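You operate a simulated robot arm through the tools that you are given. There is no shell and no other tool.

The job below is to be done with a simulated robot arm. You get a single attempt, and the scene is never put back.

TASK
Check the yellow test cock for leaks: green tray if it holds, rework bin if it falls.
Fine: knob to TEST, three strokes, read the window, vent before you lift it off.

It is judged by the outcome, as a careful person would: the job done as asked, and still so three seconds after it is handed in. It fails if anything else is knocked over, pushed out of place, dropped, spilled or broken.

THE ROBOT
A 7-joint arm with a two-finger parallel gripper, fixed in place. Base frame: the origin is on the floor under the middle of its stand, x ahead of it, y to its left, z up; the work surface is at about z = 0.864. Units: m, degrees, N and s.
With the tool pointing down near the work surface it reaches from about 0.34 to 0.74 m from the base axis. Its first joint turns from -143.0 to 143.0 degrees. Payload 3 kg.
The TCP is the grasp point between the finger pads, 0.03 m short of the fingertips. In the tool frame z runs along the fingers and y along their closing line. The gripper opens to 0.094 m. The fingers are 0.028 m wide and 0.01 m thick; the gripper's body (0.05 by 0.096 m) begins 0.055 m behind the TCP.
Orientation is that of the tool frame in the base frame, as a unit quaternion [x, y, z, w]. With the fingers straight down and closing along the base's y, the tool's x points along the base's -x, its y along +y and its z along -z.

THE INTERFACE
- The arm moves only by the tool play_rows. Its argument "motion" is a list of rows, each an object of numbers (a shift or turn left out is 0, a gripper value left out holds the last): "tx", "ty", "tz": the shift along the tool's x, y, z in m; "rx", "ry", "rz": the turn, a rotation vector about the tool's x, y, z in degrees. In form: [{"tx": .., "ty": .., "tz": .., "rx": .., "ry": .., "rz": ..}, ...]. A call has 1 to 20 rows; each row is the pose to reach, as a shift and turn from the pose commanded when the call began, along the tool's axes at that moment. "jaw" is the gripper command, from -1 (fully open) to 1 (shut), values between in proportion, set as the call begins (left out, the last holds). Rows are played at 5 a second. More than 0.05 m and 8.6 degrees between two rows, or a gripper value outside its range, and nothing of the call is played. Where a pose cannot be reached the arm comes as near as it can. A force on the tool above 40 N (or 10 N above the force at the start of the call, whichever is more), or a blocked arm, ends the call early, and 0.2 s more pass. Each finger travels about 0.045 m/s and halts on what it meets, pressing with about 21 N; the grip force reading is that of the motor and also rises with nothing between the fingers. The clock runs only during rows and for 0.2 s after the last one: add rows that repeat a pose to give the fingers time. The reply holds the time, the measured pose of the TCP, the force on the tool along the base axes, the opening and the grip force, in the units named above and with some noise, with the torque about the TCP (base axes, N m) and any sound that the robot's microphone picked up, and new pictures: "pictures" is both (left out), scene, wrist or none.
- Cameras (640 x 400 px; columns grow to the right, rows downward): "scene" is fixed at [0.2296, -0.6387, 1.4634]; the picture's right is [0.88, -0.48, 0.00], its down [-0.27, -0.49, -0.83] and it looks along [0.39, 0.73, -0.56] (base axes); focal length 374 px, centre (320, 200). "wrist" rides on the gripper at [0.076, 0.014, -0.102] in the tool frame; the picture's right is [-0.18, 0.98, 0.00], its down [-0.75, -0.14, -0.64] and it looks along [-0.63, -0.12, 0.77] (tool axes); focal length 243 px, centre (320, 200). There is no depth. A picture from a camera that has moved, and an enlarged one, comes with that camera's place and axes in the base frame and with its lens. The place of the scene camera against the robot may be out by one fixed shift of up to 0.025 m in any direction.
- lift_body(by): moves the trunk up (or, below 0, down) by that many m; the arm rides with it, the base frame stays. It gives what a move gives, with no picture.
- enlarge(camera, box): a new picture of the part [left, top, right, bottom] of that camera's present view, enlarged. No time passes.
- close_job(): hands the job in; it is judged then, once.

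Nothing tells you positions but the pictures and the camera data. Unless the task says otherwise, let go and move clear before handing in.

The tools are called after "Call:" as a command line: name --argument value ..., lists and objects as JSON in quotes. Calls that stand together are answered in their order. play_rows: Moves the arm, as the interface text tells. Its arguments: {"type":"object","properties":{"motion":{"type":"array"},"jaw":{"type":"number"},"pictures":{"type":"string","enum":["both","scene","wrist","none"]}},"required":["motion"]} The other tools are called the same way: lift_body (by) moves the trunk up or down; enlarge (camera, box) takes an enlarged picture of a part of a camera's view; close_job () hands the job in.

At the start:

```text
time_s: 0.0
ee_pos: [0.6034, -0.0359, 1.1799]
orientation: [0.0, 1.0, 0.0, -0.001]
wrist_force: [0.4, 0.1, -1.0]
torque: [0.02, 0.0, -0.01]
opening: 0.0941
grasp_force: 0.2
trunk travel left (down, up): [-0.225, 0.165]
```

scene: 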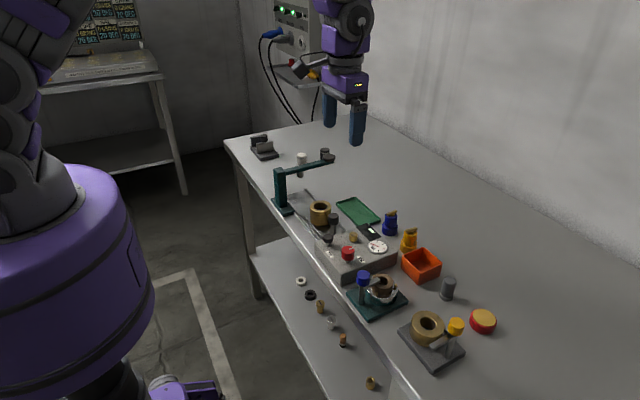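
wrist: 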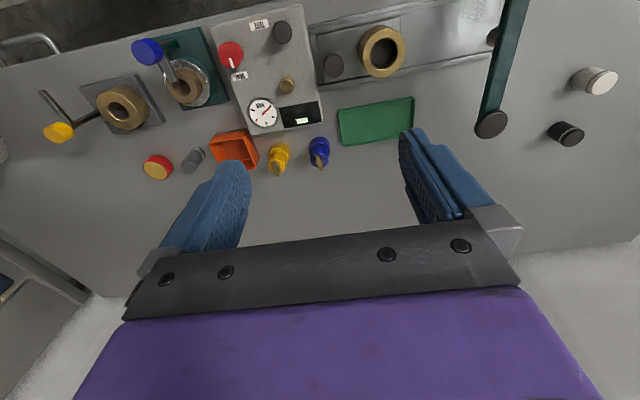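

I see a bench with a test console (red knob, dial, window), a brass socket on a plate, a teal lever arm, yellow and blue cocks, an orange bin, a green tray and other fixtures. I'll take enlarged pictures first to work out what each one is.

Call:
enlarge --camera "scene" --box '[240, 130, 480, 280]'

Call:
enlarge --camera "scene" --box '[300, 200, 520, 380]'

Call:
enlarge --camera "wrist" --box '[200, 0, 420, 180]'

Call:
enlarge --camera "wrist" --box '[20, 20, 240, 200]'

Call:
enlarge --camera "wrist" --box '[320, 0, 640, 200]'

```text
2.67 times, centred on (360, 205) of scene
camera zoom: at [0.2296, -0.6387, 1.4634], right [0.88, -0.48, 0.0], down [-0.27, -0.49, -0.83], along [0.39, 0.73, -0.56], focal length 996 px, centre (213, 187)
```

zoom: 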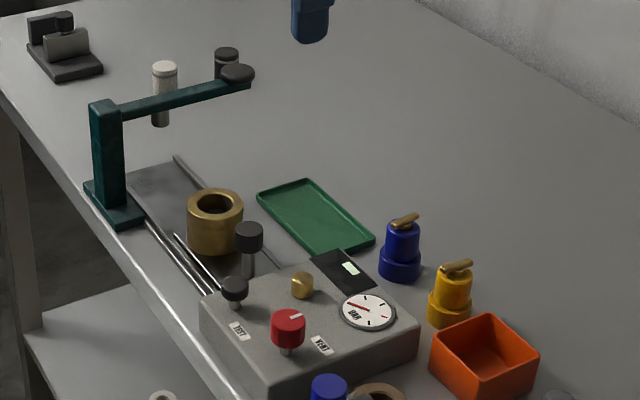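

```text
2.22 times, centred on (410, 290) of scene
camera zoom: at [0.2296, -0.6387, 1.4634], right [0.88, -0.48, 0.0], down [-0.27, -0.49, -0.83], along [0.39, 0.73, -0.56], focal length 830 px, centre (120, 0)
```

zoom: 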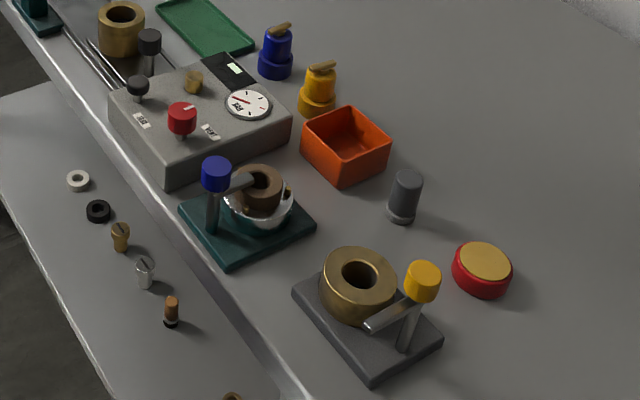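

```text
2.22 times, centred on (310, 90) of wrist
camera zoom: at [0.5291, -0.0217, 1.2828], right [0.18, 0.98, 0.0], down [0.75, -0.14, 0.64], along [0.63, -0.12, -0.77], focal length 539 px, centre (342, 444)
```

zoom: 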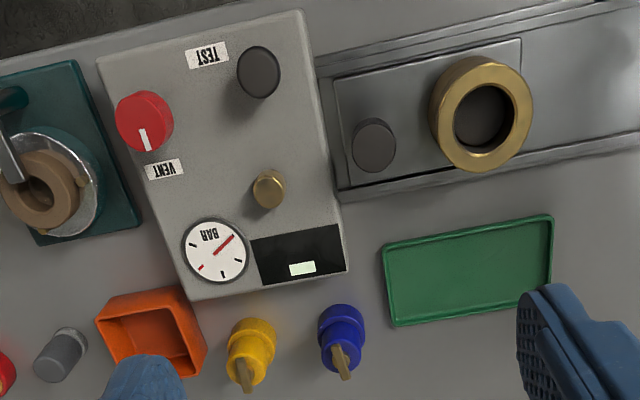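

```text
2.22 times, centred on (130, 110) of wrist
camera zoom: at [0.5291, -0.0217, 1.2828], right [0.18, 0.98, 0.0], down [0.75, -0.14, 0.64], along [0.63, -0.12, -0.77], focal length 539 px, centre (742, 400)
```

zoom: 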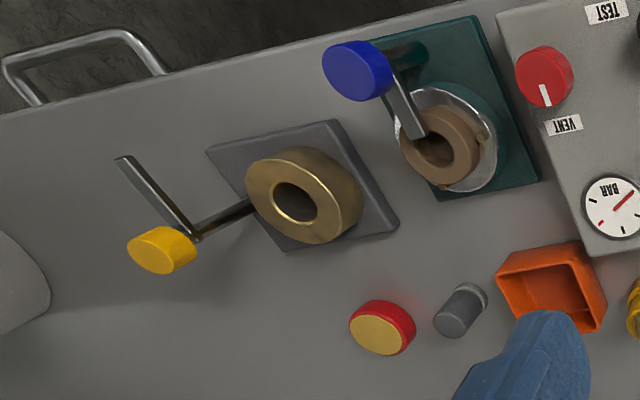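

```text
2.00 times, centred on (480, 100) of wrist
camera zoom: at [0.5291, -0.0217, 1.2828], right [0.18, 0.98, 0.0], down [0.75, -0.14, 0.64], along [0.63, -0.12, -0.77], focal length 485 px, centre (0, 400)
```

zoom: 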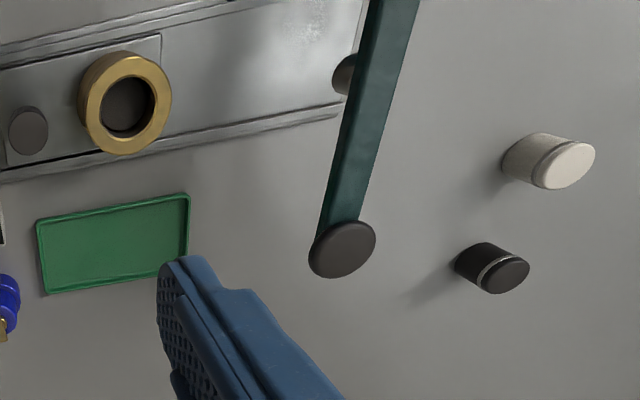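

The console appears to hold a red TEST/VENT knob, a black plunger, a brass nipple, a dial and a window. The yellow cock stands beside the orange bin. I'll look closer at these, and at the signs at the back, before moving.

Call:
enlarge --camera "scene" --box '[60, 0, 160, 60]'

Call:
enlarge --camera "scene" --box '[250, 0, 330, 100]'

Call:
enlarge --camera "scene" --box '[310, 200, 410, 280]'

Call:
enlarge --camera "scene" --box '[265, 140, 365, 250]'

Call:
enlarge --camera "wrist" --box '[210, 10, 330, 140]'

Call:
enlarge --camera "wrist" --box '[230, 120, 350, 190]'

Call:
enlarge --camera "scene" --box '[375, 200, 435, 260]'

```text
6.40 times, centred on (110, 30) of scene
camera zoom: at [0.2296, -0.6387, 1.4634], right [0.88, -0.48, 0.0], down [-0.27, -0.49, -0.83], along [0.39, 0.73, -0.56], focal length 2391 px, centre (1664, 1288)
```

zoom: 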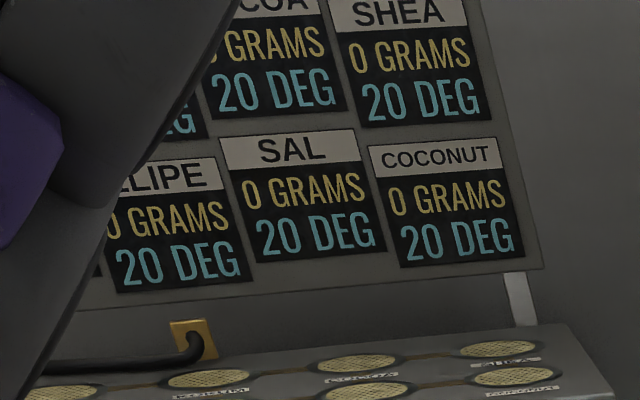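

```text
4.00 times, centred on (290, 50) of scene
camera zoom: at [0.2296, -0.6387, 1.4634], right [0.88, -0.48, 0.0], down [-0.27, -0.49, -0.83], along [0.39, 0.73, -0.56], focal length 1494 px, centre (440, 800)
```

zoom: 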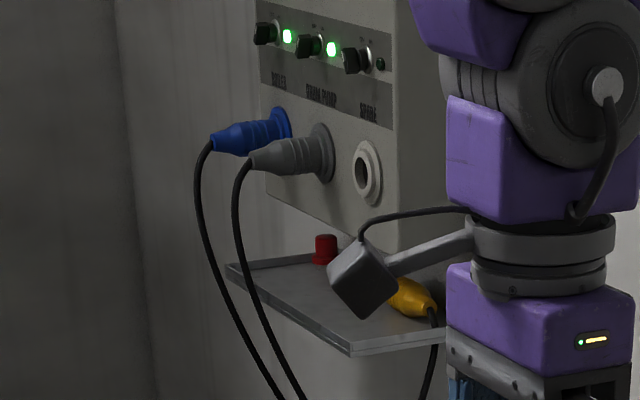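

```text
5.00 times, centred on (360, 240) of scene
camera zoom: at [0.2296, -0.6387, 1.4634], right [0.88, -0.48, 0.0], down [-0.27, -0.49, -0.83], along [0.39, 0.73, -0.56], focal length 1868 px, centre (120, 0)
```

zoom: 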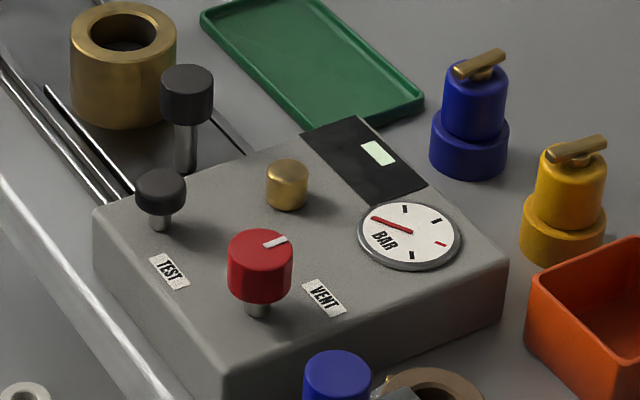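

```text
3.64 times, centred on (315, 195) of scene
camera zoom: at [0.2296, -0.6387, 1.4634], right [0.88, -0.48, 0.0], down [-0.27, -0.49, -0.83], along [0.39, 0.73, -0.56], focal length 1358 px, centre (338, 218)
```

zoom: 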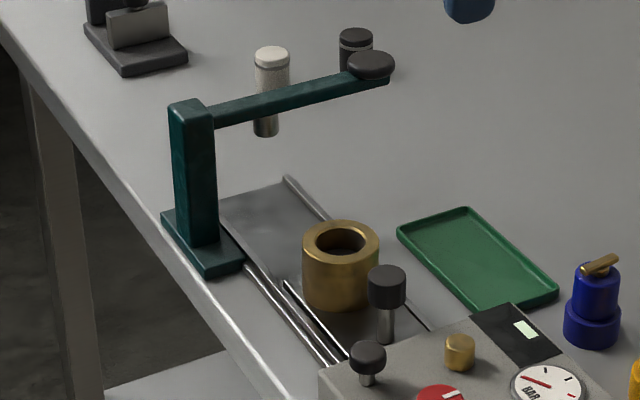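

```text
3.08 times, centred on (270, 75) of wrist
camera zoom: at [0.5291, -0.0217, 1.2828], right [0.18, 0.98, 0.0], down [0.75, -0.14, 0.64], along [0.63, -0.12, -0.77], focal length 746 px, centre (474, 585)
```

zoom: 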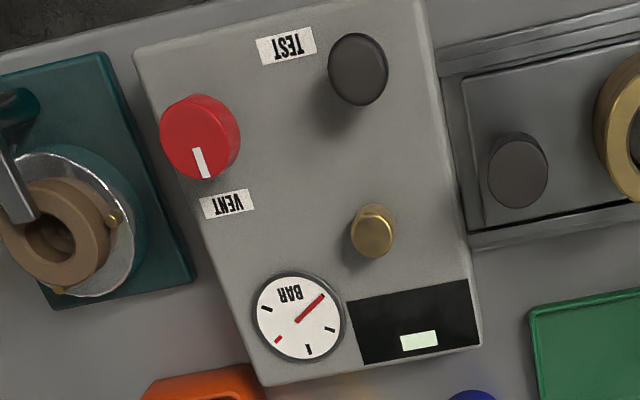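

```text
5.33 times, centred on (290, 155) of wrist
camera zoom: at [0.5291, -0.0217, 1.2828], right [0.18, 0.98, 0.0], down [0.75, -0.14, 0.64], along [0.63, -0.12, -0.77], focal length 1294 px, centre (480, 440)
```

zoom: 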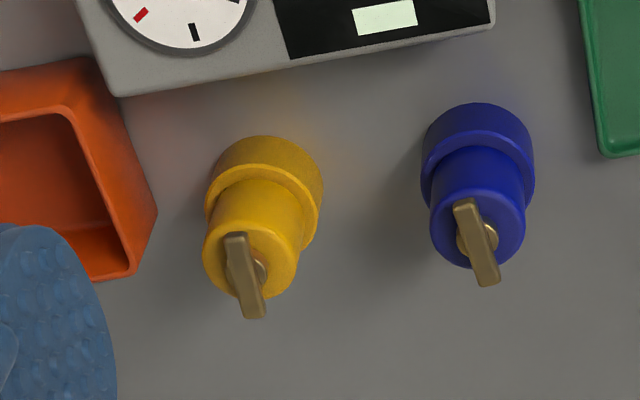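

```text
6.67 times, centred on (405, 230) of scene
camera zoom: at [0.2296, -0.6387, 1.4634], right [0.88, -0.48, 0.0], down [-0.27, -0.49, -0.83], along [0.39, 0.73, -0.56], focal length 2490 px, centre (-247, 0)
```

zoom: 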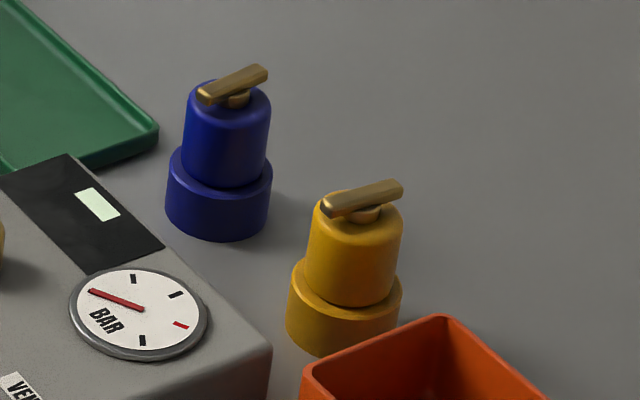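

The brass nipple on the console looks like the test port, the black mushroom knob like the pump, and the red knob now points at VENT. I'll move the wrist camera back to look at the console squarely and measure heights by parallax.

Call:
play_rows --motion '[{"tx": 0.04}, {"tx": 0.08}, {"tx": 0.12}, {"tx": 0.15}, {"tx": 0.15}]' --pictures "both"

```text
time_s: 1.2
ee_pos: [0.454, -0.0364, 1.1828]
orientation: [0.001, 1.0, 0.0, 0.001]
wrist_force: [-0.2, 0.1, -0.4]
torque: [0.0, 0.0, -0.02]
opening: 0.0941
grasp_force: 0.0
trunk travel left (down, up): [-0.225, 0.165]
camera wrist: at [0.3776, -0.0221, 1.2856], right [0.18, 0.98, 0.0], down [0.75, -0.14, 0.64], along [0.63, -0.12, -0.77], focal length 243 px, centre (320, 200)
```

scene: 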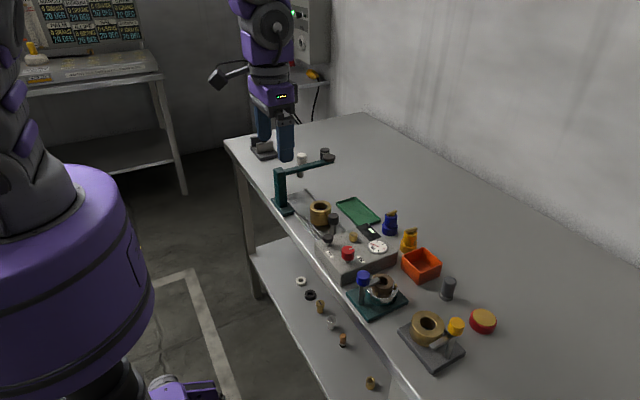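
wrist: 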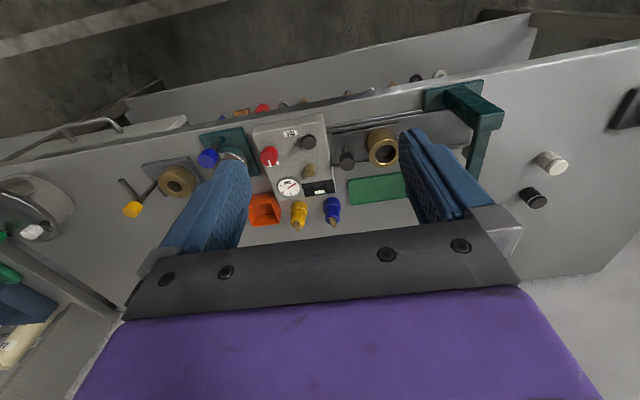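

Call:
enlarge --camera "wrist" --box '[235, 110, 355, 200]'

Call:
enlarge --camera "wrist" --box '[240, 160, 420, 250]'

Call:
enlarge --camera "wrist" --box '[310, 70, 530, 220]'

Call:
enlarge --camera "scene" --box '[340, 205, 420, 265]'

```text
4.44 times, centred on (295, 155) of wrist
camera zoom: at [0.3776, -0.0221, 1.2856], right [0.18, 0.98, 0.0], down [0.75, -0.14, 0.64], along [0.63, -0.12, -0.77], focal length 1078 px, centre (431, 400)
```

zoom: 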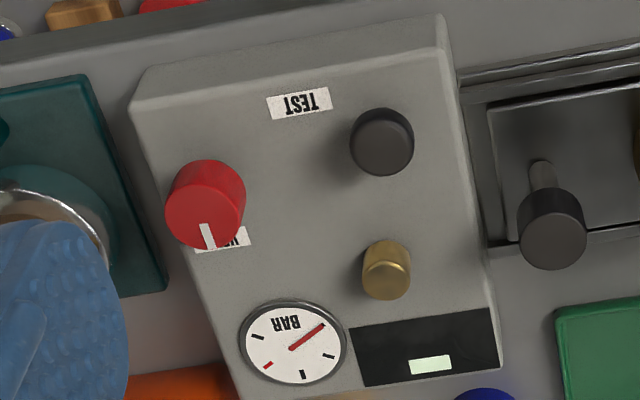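

```text
3.56 times, centred on (330, 205) of wrist
camera zoom: at [0.3776, -0.0221, 1.2856], right [0.18, 0.98, 0.0], down [0.75, -0.14, 0.64], along [0.63, -0.12, -0.77], focal length 863 px, centre (284, 182)
```

zoom: 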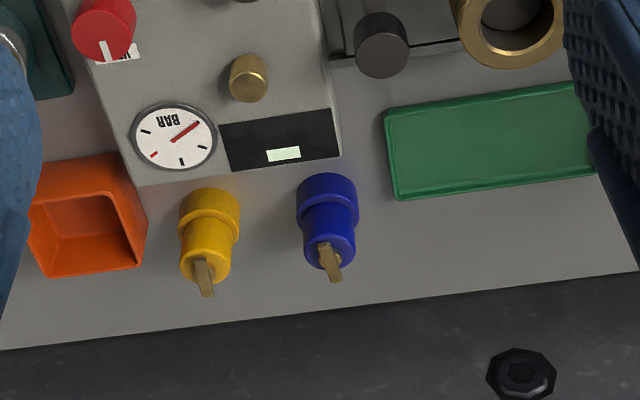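

```text
2.67 times, centred on (420, 145) of wrist
camera zoom: at [0.3776, -0.0221, 1.2856], right [0.18, 0.98, 0.0], down [0.75, -0.14, 0.64], along [0.63, -0.12, -0.77], focal length 647 px, centre (53, 347)
```

zoom: 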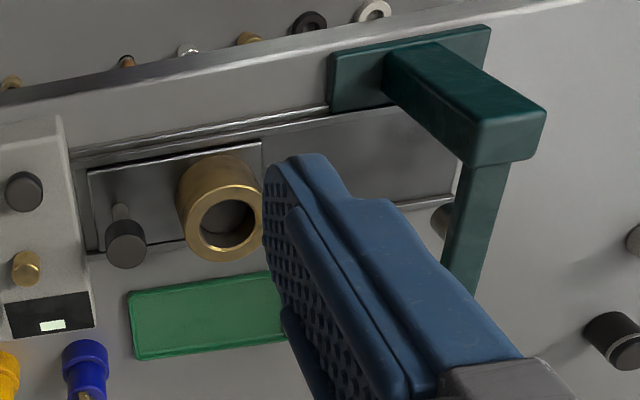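

```text
6.67 times, centred on (380, 235) of scene
camera zoom: at [0.2296, -0.6387, 1.4634], right [0.88, -0.48, 0.0], down [-0.27, -0.49, -0.83], along [0.39, 0.73, -0.56], focal length 2490 px, centre (-80, -33)
```

zoom: 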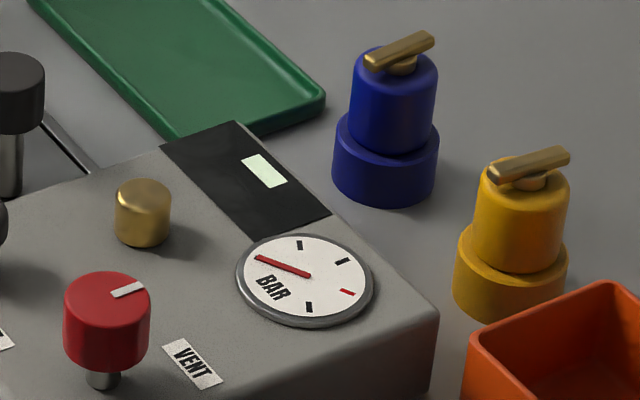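

Comparing the two views, I put the console top at z≈0.897 and the nipple at about (0.62, -0.088). The pump knob is near (0.556, -0.075), the red knob near (0.564, -0.145), and the yellow cock near (0.742, -0.141). I'll go above the nipple for a closer look.

Call:
play_rows --motion '[{"tx": -0.03, "ty": -0.01, "tz": 0.025}, {"tx": -0.06, "ty": -0.02, "tz": 0.05}, {"tx": -0.09, "ty": -0.03, "tz": 0.08}, {"tx": -0.12, "ty": -0.04, "tz": 0.11}, {"tx": -0.15, "ty": -0.05, "tz": 0.14}, {"tx": -0.1655, "ty": -0.0516, "tz": 0.16}, {"tx": -0.1655, "ty": -0.0516, "tz": 0.163}]' --pictures "both"

```text
time_s: 2.8
ee_pos: [0.6177, -0.0877, 1.018]
orientation: [0.0, 1.0, 0.0, 0.002]
wrist_force: [0.2, 0.1, 0.8]
torque: [0.0, 0.02, -0.04]
opening: 0.0942
grasp_force: 0.0
trunk travel left (down, up): [-0.225, 0.165]
camera wrist: at [0.5413, -0.0736, 1.1205], right [0.18, 0.98, 0.0], down [0.75, -0.14, 0.64], along [0.63, -0.12, -0.77], focal length 243 px, centre (320, 200)
```

scene: 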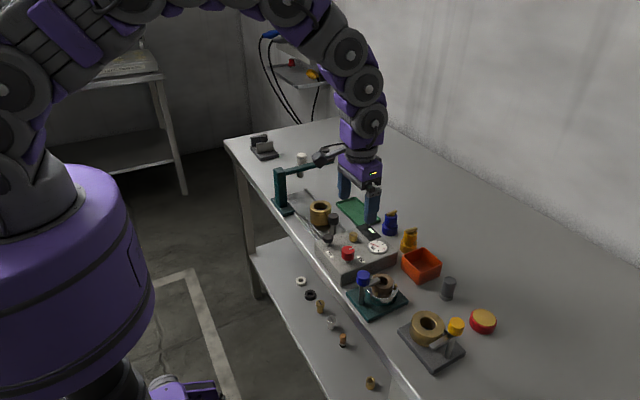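
wrist: 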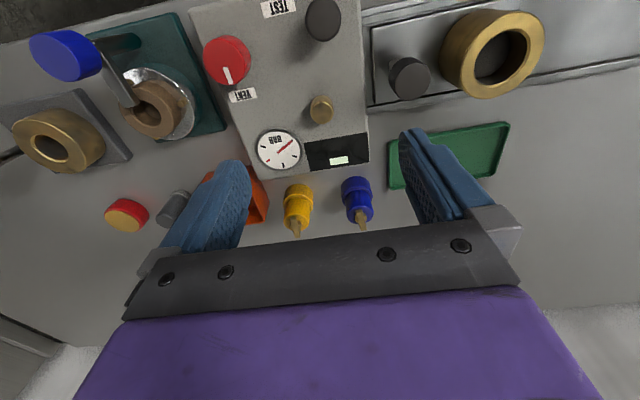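

Call:
enlarge --camera "wrist" --box '[190, 0, 390, 125]'

Call:
enlarge --camera "wrist" --box '[240, 120, 400, 245]'

```text
3.20 times, centred on (290, 62) of wrist
camera zoom: at [0.5413, -0.0736, 1.1205], right [0.18, 0.98, 0.0], down [0.75, -0.14, 0.64], along [0.63, -0.12, -0.77], focal length 776 px, centre (416, 640)
```

zoom: 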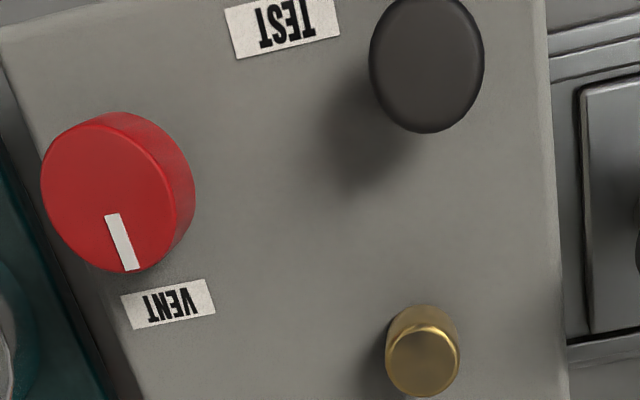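

```text
3.20 times, centred on (320, 182) of wrist
camera zoom: at [0.5413, -0.0736, 1.1205], right [0.18, 0.98, 0.0], down [0.75, -0.14, 0.64], along [0.63, -0.12, -0.77], focal length 776 px, centre (320, 256)
```

zoom: 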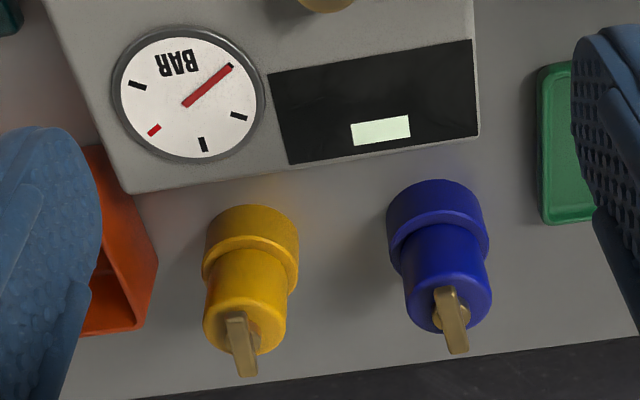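

The nipple is confirmed at about (0.6155, -0.0855), top z≈0.915. The yellow cock is at about (0.741, -0.140), with only a narrow gap to the bin. I'll turn the gripper so it closes along x, narrow the jaws, and move above the cock to check reach.

Call:
play_rows --motion '[{"tx": -0.0103, "ty": -0.0044, "rz": 7.5}, {"tx": -0.0206, "ty": -0.0087, "rz": 15}, {"tx": -0.0308, "ty": -0.0131, "rz": 22.5}, {"tx": -0.0411, "ty": -0.0174, "rz": 30}, {"tx": -0.0514, "ty": -0.0218, "rz": 37.5}, {"tx": -0.0617, "ty": -0.0262, "rz": 45}, {"tx": -0.0719, "ty": -0.0305, "rz": 52.5}, {"tx": -0.0822, "ty": -0.0349, "rz": 60}, {"tx": -0.0925, "ty": -0.0392, "rz": 67.5}, {"tx": -0.1028, "ty": -0.0436, "rz": 75}, {"tx": -0.113, "ty": -0.0479, "rz": 82.5}, {"tx": -0.1233, "ty": -0.0523, "rz": 90}, {"tx": -0.1233, "ty": -0.0523, "rz": 90}]' --jaw -0.3 --pictures "both"

```text
time_s: 5.6
ee_pos: [0.7409, -0.1401, 1.0191]
orientation: [0.708, 0.707, 0.0, 0.0]
wrist_force: [0.3, 0.4, -0.2]
torque: [-0.02, -0.02, 0.0]
opening: 0.0611
grasp_force: 0.1
trunk travel left (down, up): [-0.225, 0.165]
camera wrist: at [0.7558, -0.0641, 1.122], right [0.98, -0.19, 0.0], down [-0.14, -0.75, 0.64], along [-0.12, -0.63, -0.77], focal length 243 px, centre (320, 200)
```

scene: 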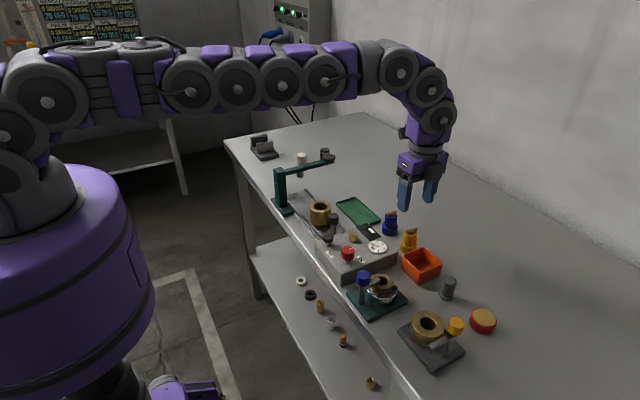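
wrist: 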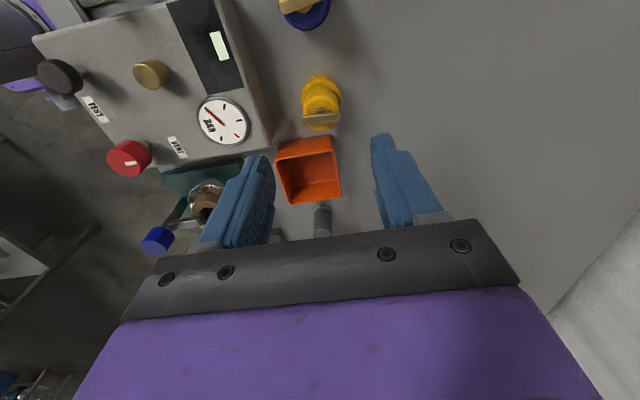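

Call:
enlarge --camera "wrist" --box '[270, 60, 370, 160]'

Call:
enlarge --camera "wrist" --box '[70, 0, 270, 180]'

```text
4.00 times, centred on (320, 110) of wrist
camera zoom: at [0.7558, -0.0641, 1.122], right [0.98, -0.19, 0.0], down [-0.14, -0.75, 0.64], along [-0.12, -0.63, -0.77], focal length 970 px, centre (320, 560)
```

zoom: 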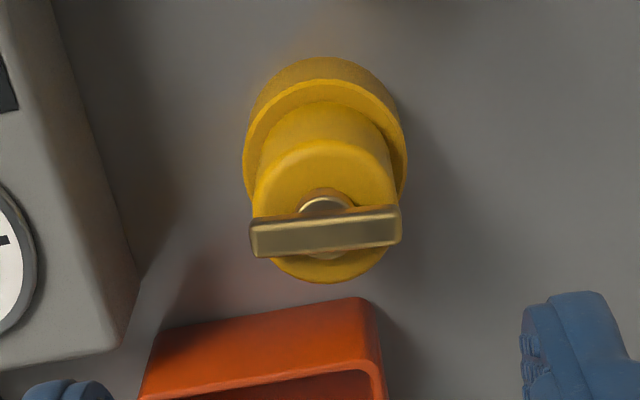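

```text
2.22 times, centred on (170, 90) of wrist
camera zoom: at [0.7558, -0.0641, 1.122], right [0.98, -0.19, 0.0], down [-0.14, -0.75, 0.64], along [-0.12, -0.63, -0.77], focal length 539 px, centre (653, 444)
```

zoom: 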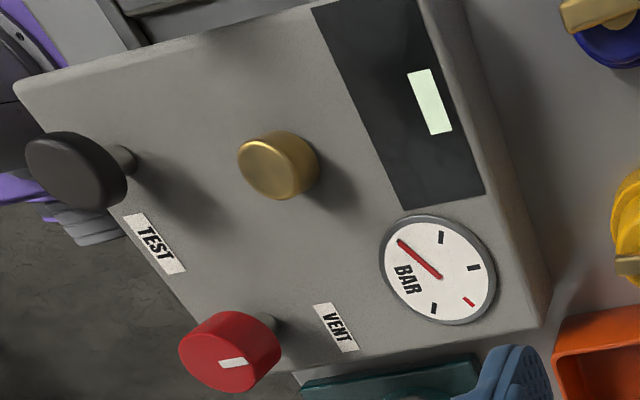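

The arm reaches the cock, which sits at about (0.743, -0.139). The collar is 40 mm across and the brass handle lies along x, so I'll grip low on the collar and keep the fingers off the handle. I'll go down in two stages.

Call:
play_rows --motion '[{"tx": 0.001, "ty": 0.002, "tz": 0.03}, {"tx": 0.001, "ty": 0.002, "tz": 0.055}, {"tx": 0.001, "ty": 0.002, "tz": 0.075}, {"tx": 0.001, "ty": 0.002, "tz": 0.085}, {"tx": 0.001, "ty": 0.002, "tz": 0.085}]' --pictures "both"

```text
time_s: 6.8
ee_pos: [0.7453, -0.1402, 0.9311]
orientation: [0.708, 0.706, 0.0, 0.0]
wrist_force: [0.1, 0.0, 0.4]
torque: [0.01, -0.03, -0.01]
opening: 0.0612
grasp_force: 0.1
trunk travel left (down, up): [-0.225, 0.165]
camera wrist: at [0.7598, -0.0643, 1.0353], right [0.98, -0.19, 0.0], down [-0.14, -0.75, 0.64], along [-0.12, -0.63, -0.77], focal length 243 px, centre (320, 200)
```

scene: 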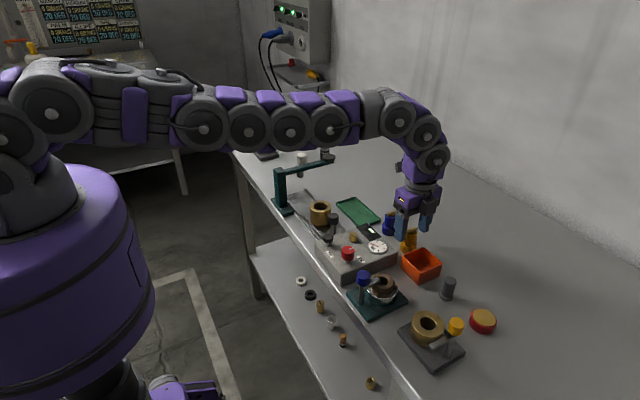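
wrist: 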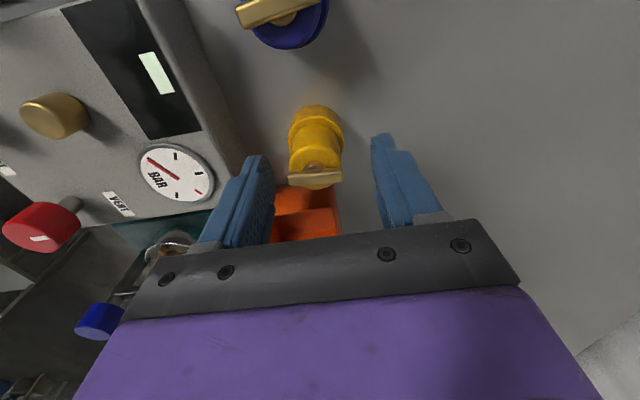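

Alignment looks good; the cock is about 2 mm to the −x side of the TCP. I'll go down to collar height and close.

Call:
play_rows --motion '[{"ty": -0.002, "tz": 0.012}, {"ty": -0.002, "tz": 0.024}, {"ty": -0.002, "tz": 0.033}, {"ty": -0.002, "tz": 0.033}]' --pictures "both"

```text
time_s: 7.8
ee_pos: [0.7405, -0.1397, 0.8996]
orientation: [0.707, 0.707, 0.0, 0.001]
wrist_force: [-0.1, 1.1, 0.4]
torque: [0.03, -0.02, -0.03]
opening: 0.0613
grasp_force: 0.2
trunk travel left (down, up): [-0.225, 0.165]
camera wrist: at [0.7558, -0.0642, 1.003], right [0.98, -0.19, 0.0], down [-0.14, -0.75, 0.64], along [-0.12, -0.63, -0.77], focal length 243 px, centre (320, 200)
```

scene: 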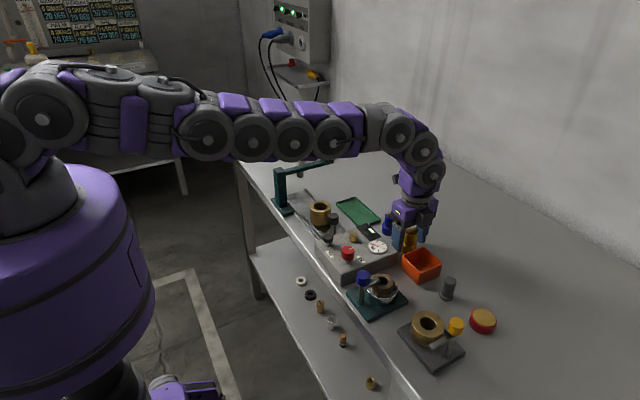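
wrist: 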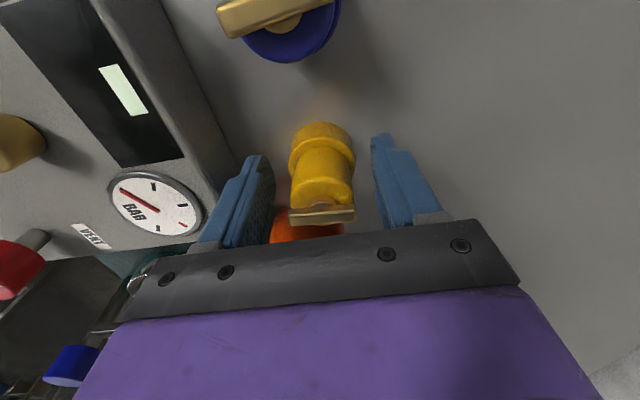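

The fingers straddle the collar evenly, so I'll close now.

Call:
play_rows --motion '[{"tz": 0.001}, {"tz": 0.001}, {"tz": 0.001}, {"tz": 0.001}]' --jaw 1 --pictures "both"

```text
time_s: 8.8
ee_pos: [0.7405, -0.1396, 0.9004]
orientation: [0.707, 0.707, 0.0, 0.001]
wrist_force: [0.4, -0.9, 1.9]
torque: [0.0, 0.05, -0.01]
opening: 0.0391
grasp_force: 21.0
trunk travel left (down, up): [-0.225, 0.165]
camera wrist: at [0.7557, -0.064, 1.003], right [0.98, -0.18, 0.0], down [-0.14, -0.75, 0.64], along [-0.12, -0.63, -0.77], focal length 243 px, centre (320, 200)
```

scene: 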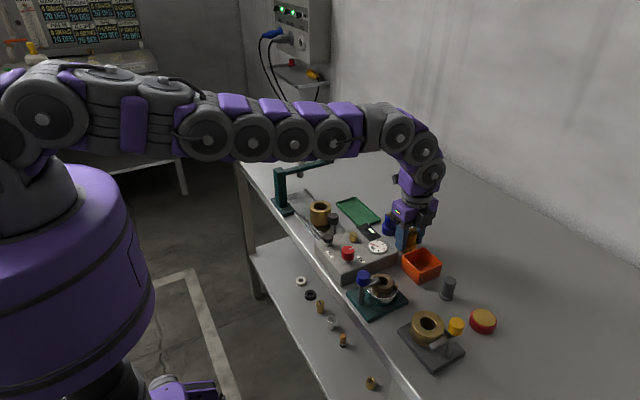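
wrist: 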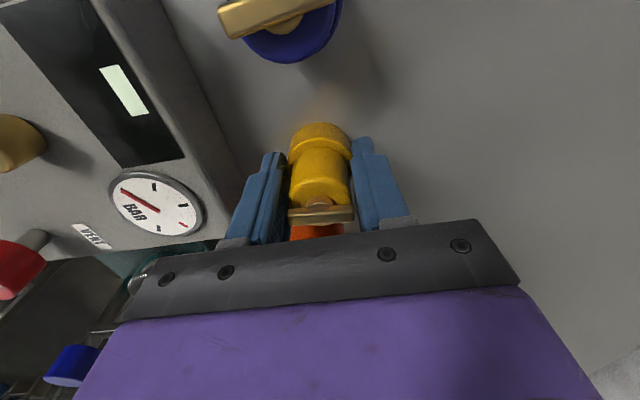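

The cock is gripped (opening 39 mm). I'll lift it straight up, then carry it to just above the nipple.

Call:
play_rows --motion '[{"tz": -0.02}, {"tz": -0.045}, {"tz": -0.07}, {"tz": -0.08}, {"tz": -0.08}]' --pictures "wrist"

```text
time_s: 10.0
ee_pos: [0.7425, -0.1395, 0.9803]
orientation: [0.707, 0.707, 0.0, 0.0]
wrist_force: [0.5, -0.4, -0.2]
torque: [0.04, -0.02, 0.04]
opening: 0.0001
grasp_force: 20.5
trunk travel left (down, up): [-0.225, 0.165]
camera wrist: at [0.7576, -0.0637, 1.082], right [0.98, -0.18, 0.0], down [-0.14, -0.75, 0.64], along [-0.12, -0.63, -0.77], focal length 243 px, centre (320, 200)
```

wrist: 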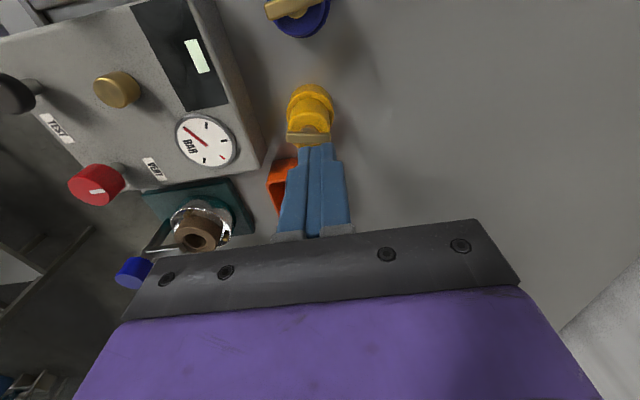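

The fingers slipped off the collar, and the cock is still standing on the table. I'll check its position before trying again.

Call:
enlarge --camera "wrist" --box '[250, 60, 370, 180]'

Call:
enlarge --camera "scene" --box '[360, 190, 460, 290]'

```text
3.33 times, centred on (310, 120) of wrist
camera zoom: at [0.7576, -0.0637, 1.082], right [0.98, -0.18, 0.0], down [-0.14, -0.75, 0.64], along [-0.12, -0.63, -0.77], focal length 809 px, centre (353, 467)
```

zoom: 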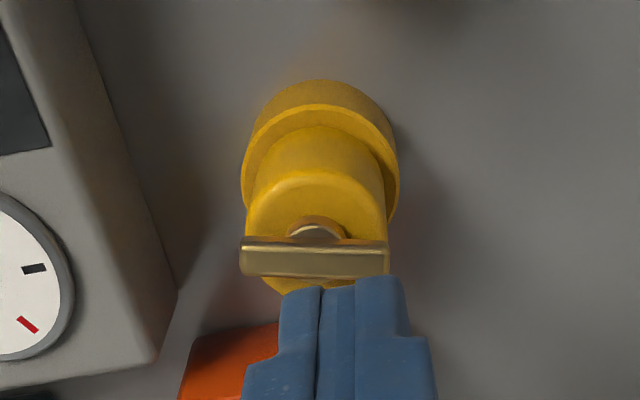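

```text
4.00 times, centred on (410, 240) of scene
camera zoom: at [0.2296, -0.6387, 1.4634], right [0.88, -0.48, 0.0], down [-0.27, -0.49, -0.83], along [0.39, 0.73, -0.56], focal length 1494 px, centre (-40, 40)
```

zoom: 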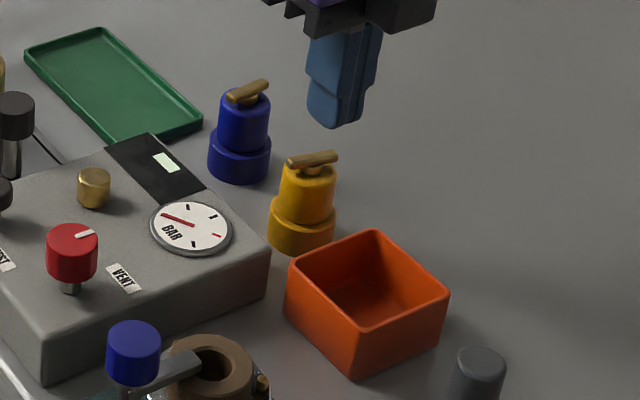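

The cock is still upright at about (0.736, -0.138). Gripping with only the fingertips on the collar was too weak. I'll rotate back so the fingers close along y and grip the full height of the body, with the fingers on either side of the handle. The bin's wall is at y≈-0.182, so there is room.

Call:
play_rows --motion '[{"tz": -0.02, "rz": 0}, {"tz": -0.035, "rz": -7.5}, {"tz": -0.035, "rz": -15}, {"tz": -0.035, "rz": -22.5}, {"tz": -0.035, "rz": -30}, {"tz": -0.035, "rz": -37.5}, {"tz": -0.035, "ty": -0.001, "rz": -45}, {"tz": -0.035, "ty": -0.002, "rz": -52.5}, {"tz": -0.035, "ty": -0.003, "rz": -60}, {"tz": -0.035, "ty": -0.004, "rz": -67.5}, {"tz": -0.035, "ty": -0.005, "tx": 0.001, "rz": -75}, {"tz": -0.035, "ty": -0.006, "tx": 0.001, "rz": -82.5}, {"tz": -0.035, "ty": -0.006, "tx": 0.001, "rz": -90}, {"tz": -0.035, "ty": -0.006, "tx": 0.001, "rz": -90}]' --jaw 0.02 --pictures "both"

```text
time_s: 13.0
ee_pos: [0.7349, -0.1398, 1.0142]
orientation: [0.0, 1.0, 0.0, 0.0]
wrist_force: [-0.2, -1.0, -0.2]
torque: [0.0, -0.01, 0.01]
opening: 0.0463
grasp_force: 0.0
trunk travel left (down, up): [-0.225, 0.165]
camera wrist: at [0.6596, -0.1252, 1.1162], right [0.18, 0.98, 0.0], down [0.75, -0.14, 0.64], along [0.63, -0.12, -0.77], focal length 243 px, centre (320, 200)
```

scene: 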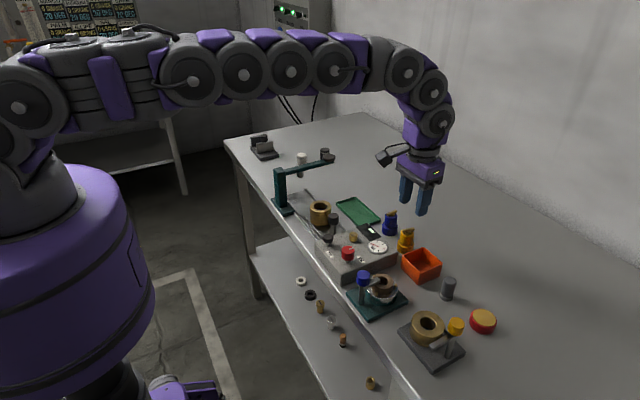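
wrist: 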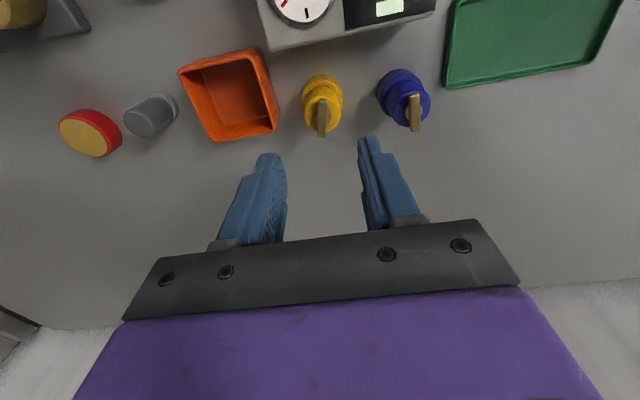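

Call:
enlarge --camera "wrist" --box '[250, 60, 390, 150]'

Call:
enlarge --camera "scene" --box '[370, 200, 460, 290]'

```text
4.44 times, centred on (320, 105) of wrist
camera zoom: at [0.6596, -0.1252, 1.1162], right [0.18, 0.98, 0.0], down [0.75, -0.14, 0.64], along [0.63, -0.12, -0.77], focal length 1078 px, centre (320, 622)
```

zoom: 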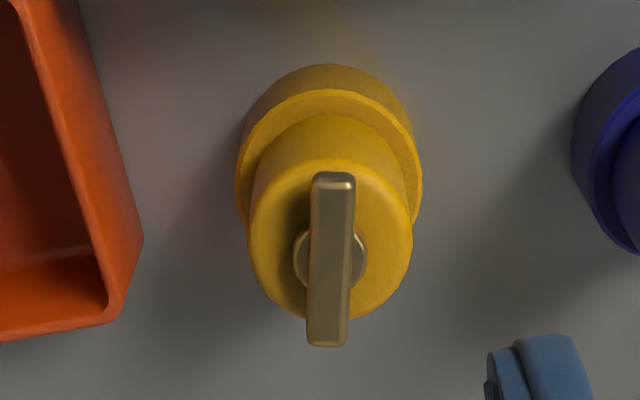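

```text
4.44 times, centred on (415, 245) of scene
camera zoom: at [0.2296, -0.6387, 1.4634], right [0.88, -0.48, 0.0], down [-0.27, -0.49, -0.83], along [0.39, 0.73, -0.56], focal length 1660 px, centre (-102, 0)
```

zoom: 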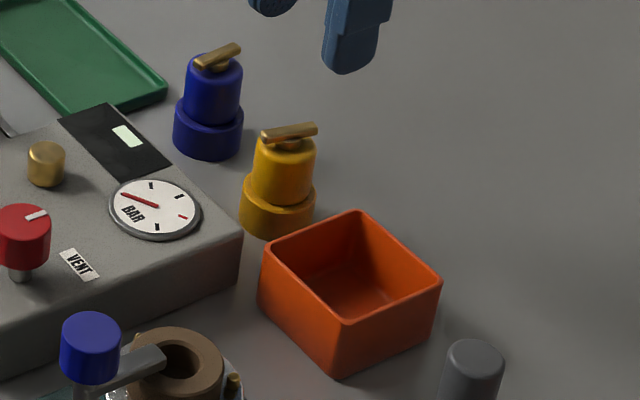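

The cock body is centred about 2 mm to +y of the gripper, and there is room on the bin side. I'll go down over the body in two stages.

Call:
play_rows --motion '[{"ty": 0.002, "tz": 0.025}, {"ty": 0.002, "tz": 0.045}, {"ty": 0.002, "tz": 0.06}, {"ty": 0.002, "tz": 0.067}, {"ty": 0.002, "tz": 0.067}]' --jaw 0.1 --pictures "both"

```text
time_s: 14.2
ee_pos: [0.7359, -0.137, 0.9478]
orientation: [-0.001, 1.0, 0.0, -0.001]
wrist_force: [-0.2, -0.5, -0.4]
torque: [-0.01, -0.02, 0.04]
opening: 0.0426
grasp_force: 0.1
trunk travel left (down, up): [-0.225, 0.165]
camera wrist: at [0.6606, -0.1228, 1.0501], right [0.18, 0.98, 0.0], down [0.75, -0.14, 0.64], along [0.63, -0.12, -0.77], focal length 243 px, centre (320, 200)
```

scene: 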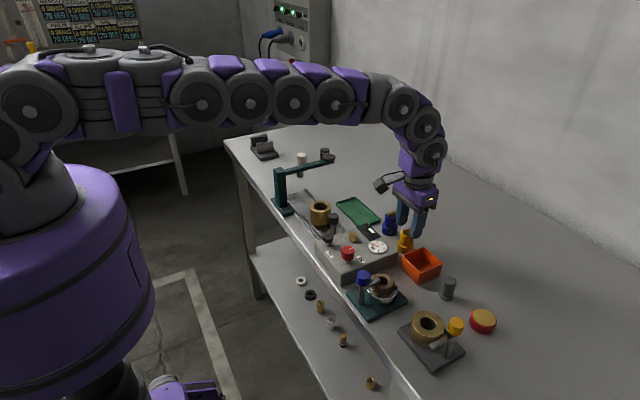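
wrist: 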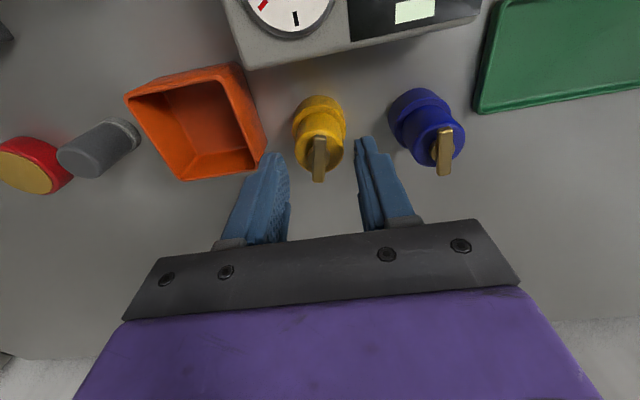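

Call:
play_rows --motion '[{"tz": 0.01}, {"tz": 0.02}, {"tz": 0.028}, {"tz": 0.03}, {"tz": 0.03}]' --pictures "both"

```text
time_s: 15.4
ee_pos: [0.7363, -0.1361, 0.9175]
orientation: [0.0, 1.0, 0.0, 0.001]
wrist_force: [-0.2, -0.3, 0.0]
torque: [0.04, 0.05, -0.05]
opening: 0.0422
grasp_force: 0.1
trunk travel left (down, up): [-0.225, 0.165]
camera wrist: at [0.6604, -0.1224, 1.0195], right [0.18, 0.98, 0.0], down [0.75, -0.14, 0.64], along [0.63, -0.12, -0.77], focal length 243 px, centre (320, 200)
```

scene: 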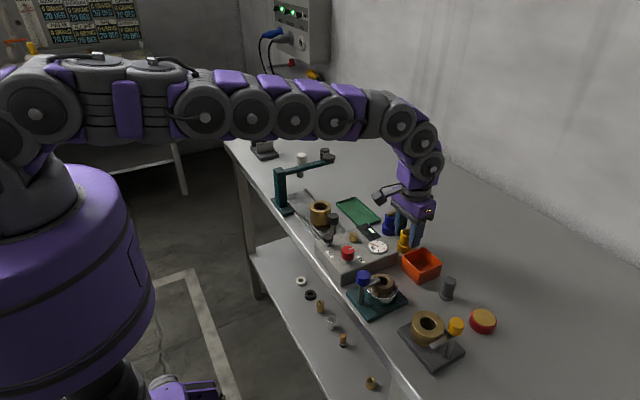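
wrist: 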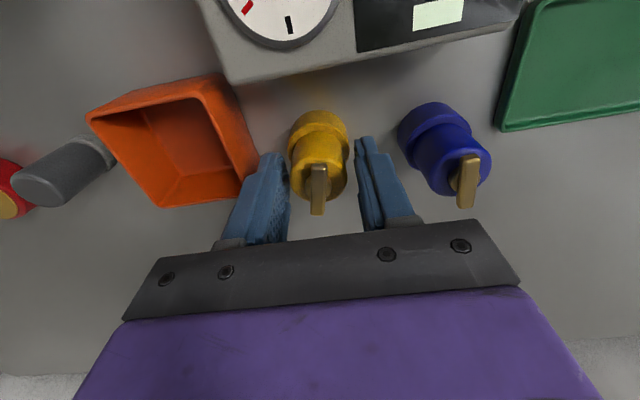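

Call:
play_rows --motion '[{"tz": 0}, {"tz": 0}, {"tz": 0}, {"tz": 0}]' --jaw 1 --pictures "wrist"

```text
time_s: 16.4
ee_pos: [0.7356, -0.1371, 0.9169]
orientation: [0.0, 1.0, 0.0, 0.0]
wrist_force: [1.3, -0.3, 1.4]
torque: [0.01, -0.02, -0.01]
opening: 0.0303
grasp_force: 21.0
trunk travel left (down, up): [-0.225, 0.165]
camera wrist: at [0.6604, -0.1224, 1.0196], right [0.18, 0.98, 0.0], down [0.75, -0.14, 0.64], along [0.63, -0.12, -0.77], focal length 243 px, centre (320, 200)
```

wrist: 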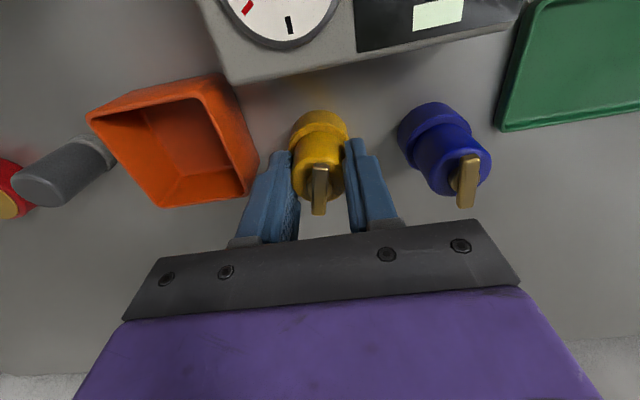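

The jaws stopped at 30 mm on the body. I'll lift 12 mm slowly to confirm it holds.

Call:
play_rows --motion '[{"tz": -0.003}, {"tz": -0.006}, {"tz": -0.009}, {"tz": -0.012}, {"tz": -0.012}]' --pictures "both"

```text
time_s: 17.6
ee_pos: [0.7361, -0.1356, 0.9304]
orientation: [-0.001, 1.0, 0.0, -0.001]
wrist_force: [0.5, 0.3, -0.5]
torque: [0.0, 0.02, 0.04]
opening: 0.0308
grasp_force: 21.0
trunk travel left (down, up): [-0.225, 0.165]
camera wrist: at [0.6603, -0.1223, 1.0317], right [0.18, 0.98, 0.0], down [0.75, -0.14, 0.64], along [0.63, -0.12, -0.77], focal length 243 px, centre (320, 200)
```

scene: 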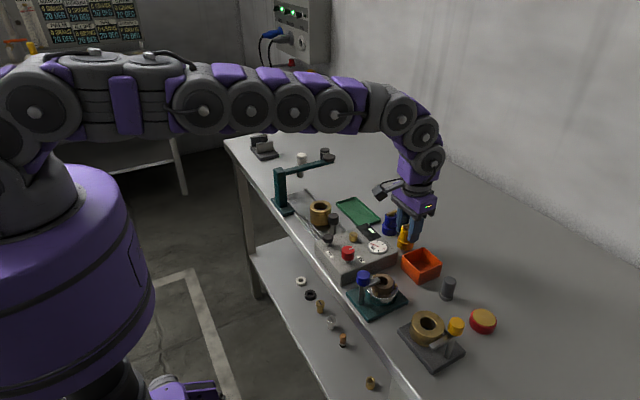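
wrist: 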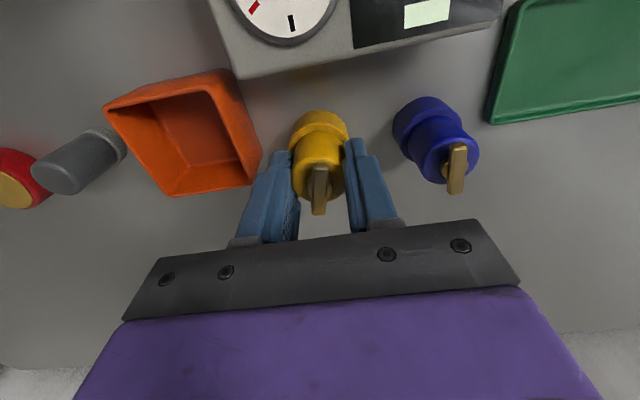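

It holds. I'll lift higher and carry it over the console to above the nipple.

Call:
play_rows --motion '[{"tz": -0.02}, {"tz": -0.045}, {"tz": -0.07}, {"tz": -0.095}, {"tz": -0.1}, {"tx": 0.02, "ty": 0.0084, "tz": -0.1}, {"tx": 0.045, "ty": 0.019, "tz": -0.1}, {"tx": 0.07, "ty": 0.0295, "tz": -0.1}, {"tx": 0.095, "ty": 0.04, "tz": -0.1}, {"tx": 0.112, "ty": 0.0475, "tz": -0.1}, {"tx": 0.1196, "ty": 0.0503, "tz": -0.1}, {"tx": 0.1196, "ty": 0.0503, "tz": -0.1}]' --pictures "both"

```text
time_s: 20.2
ee_pos: [0.6162, -0.0872, 1.0291]
orientation: [0.0, 1.0, 0.0, 0.001]
wrist_force: [-0.7, -0.3, -0.5]
torque: [0.0, -0.02, -0.02]
opening: 0.0305
grasp_force: 20.6
trunk travel left (down, up): [-0.225, 0.165]
camera wrist: at [0.5408, -0.0724, 1.132], right [0.18, 0.98, 0.0], down [0.75, -0.14, 0.64], along [0.63, -0.12, -0.77], focal length 243 px, centre (320, 200)
```

scene: 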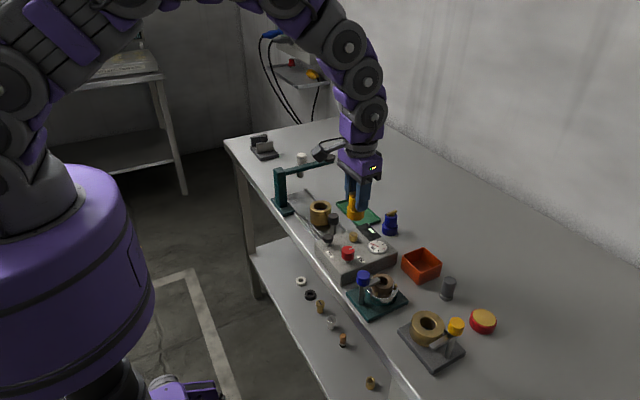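
wrist: 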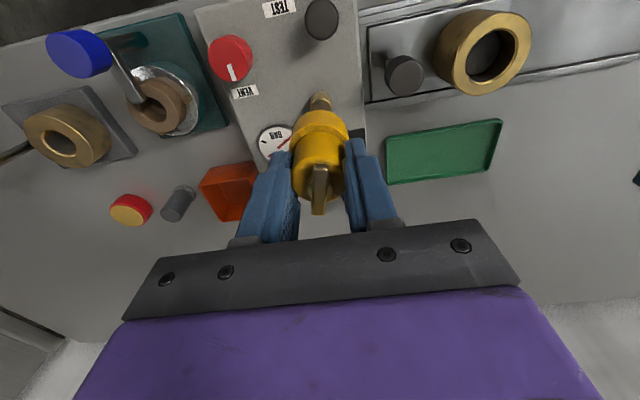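

Call:
enlarge --camera "wrist" --box '[270, 80, 370, 160]'

Call:
enlarge --camera "scene" --box '[320, 180, 400, 260]'

```text
5.00 times, centred on (320, 120) of wrist
camera zoom: at [0.5408, -0.0724, 1.132], right [0.18, 0.98, 0.0], down [0.75, -0.14, 0.64], along [0.63, -0.12, -0.77], focal length 1213 px, centre (320, 600)
```

zoom: 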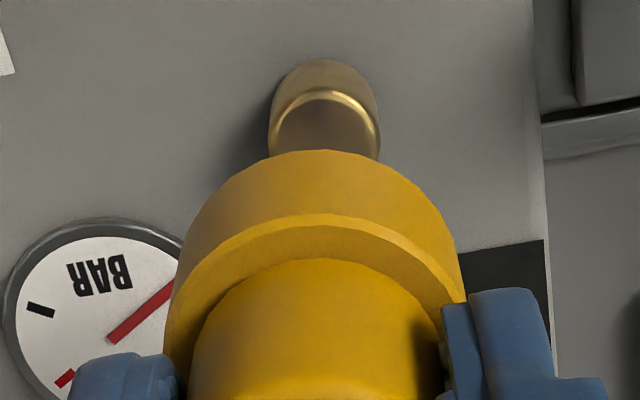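

```text
5.00 times, centred on (360, 220) of scene
camera zoom: at [0.2296, -0.6387, 1.4634], right [0.88, -0.48, 0.0], down [-0.27, -0.49, -0.83], along [0.39, 0.73, -0.56], focal length 1868 px, centre (120, 100)
```

zoom: 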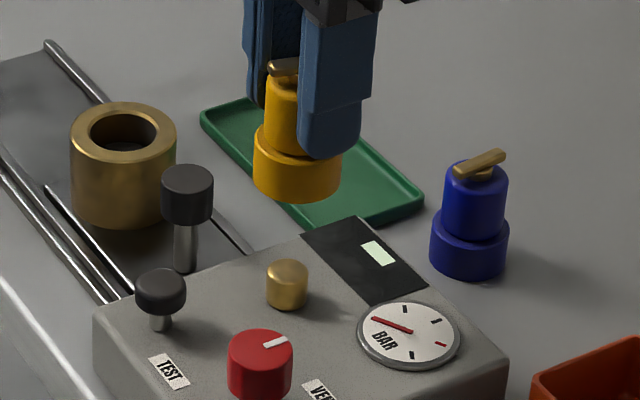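

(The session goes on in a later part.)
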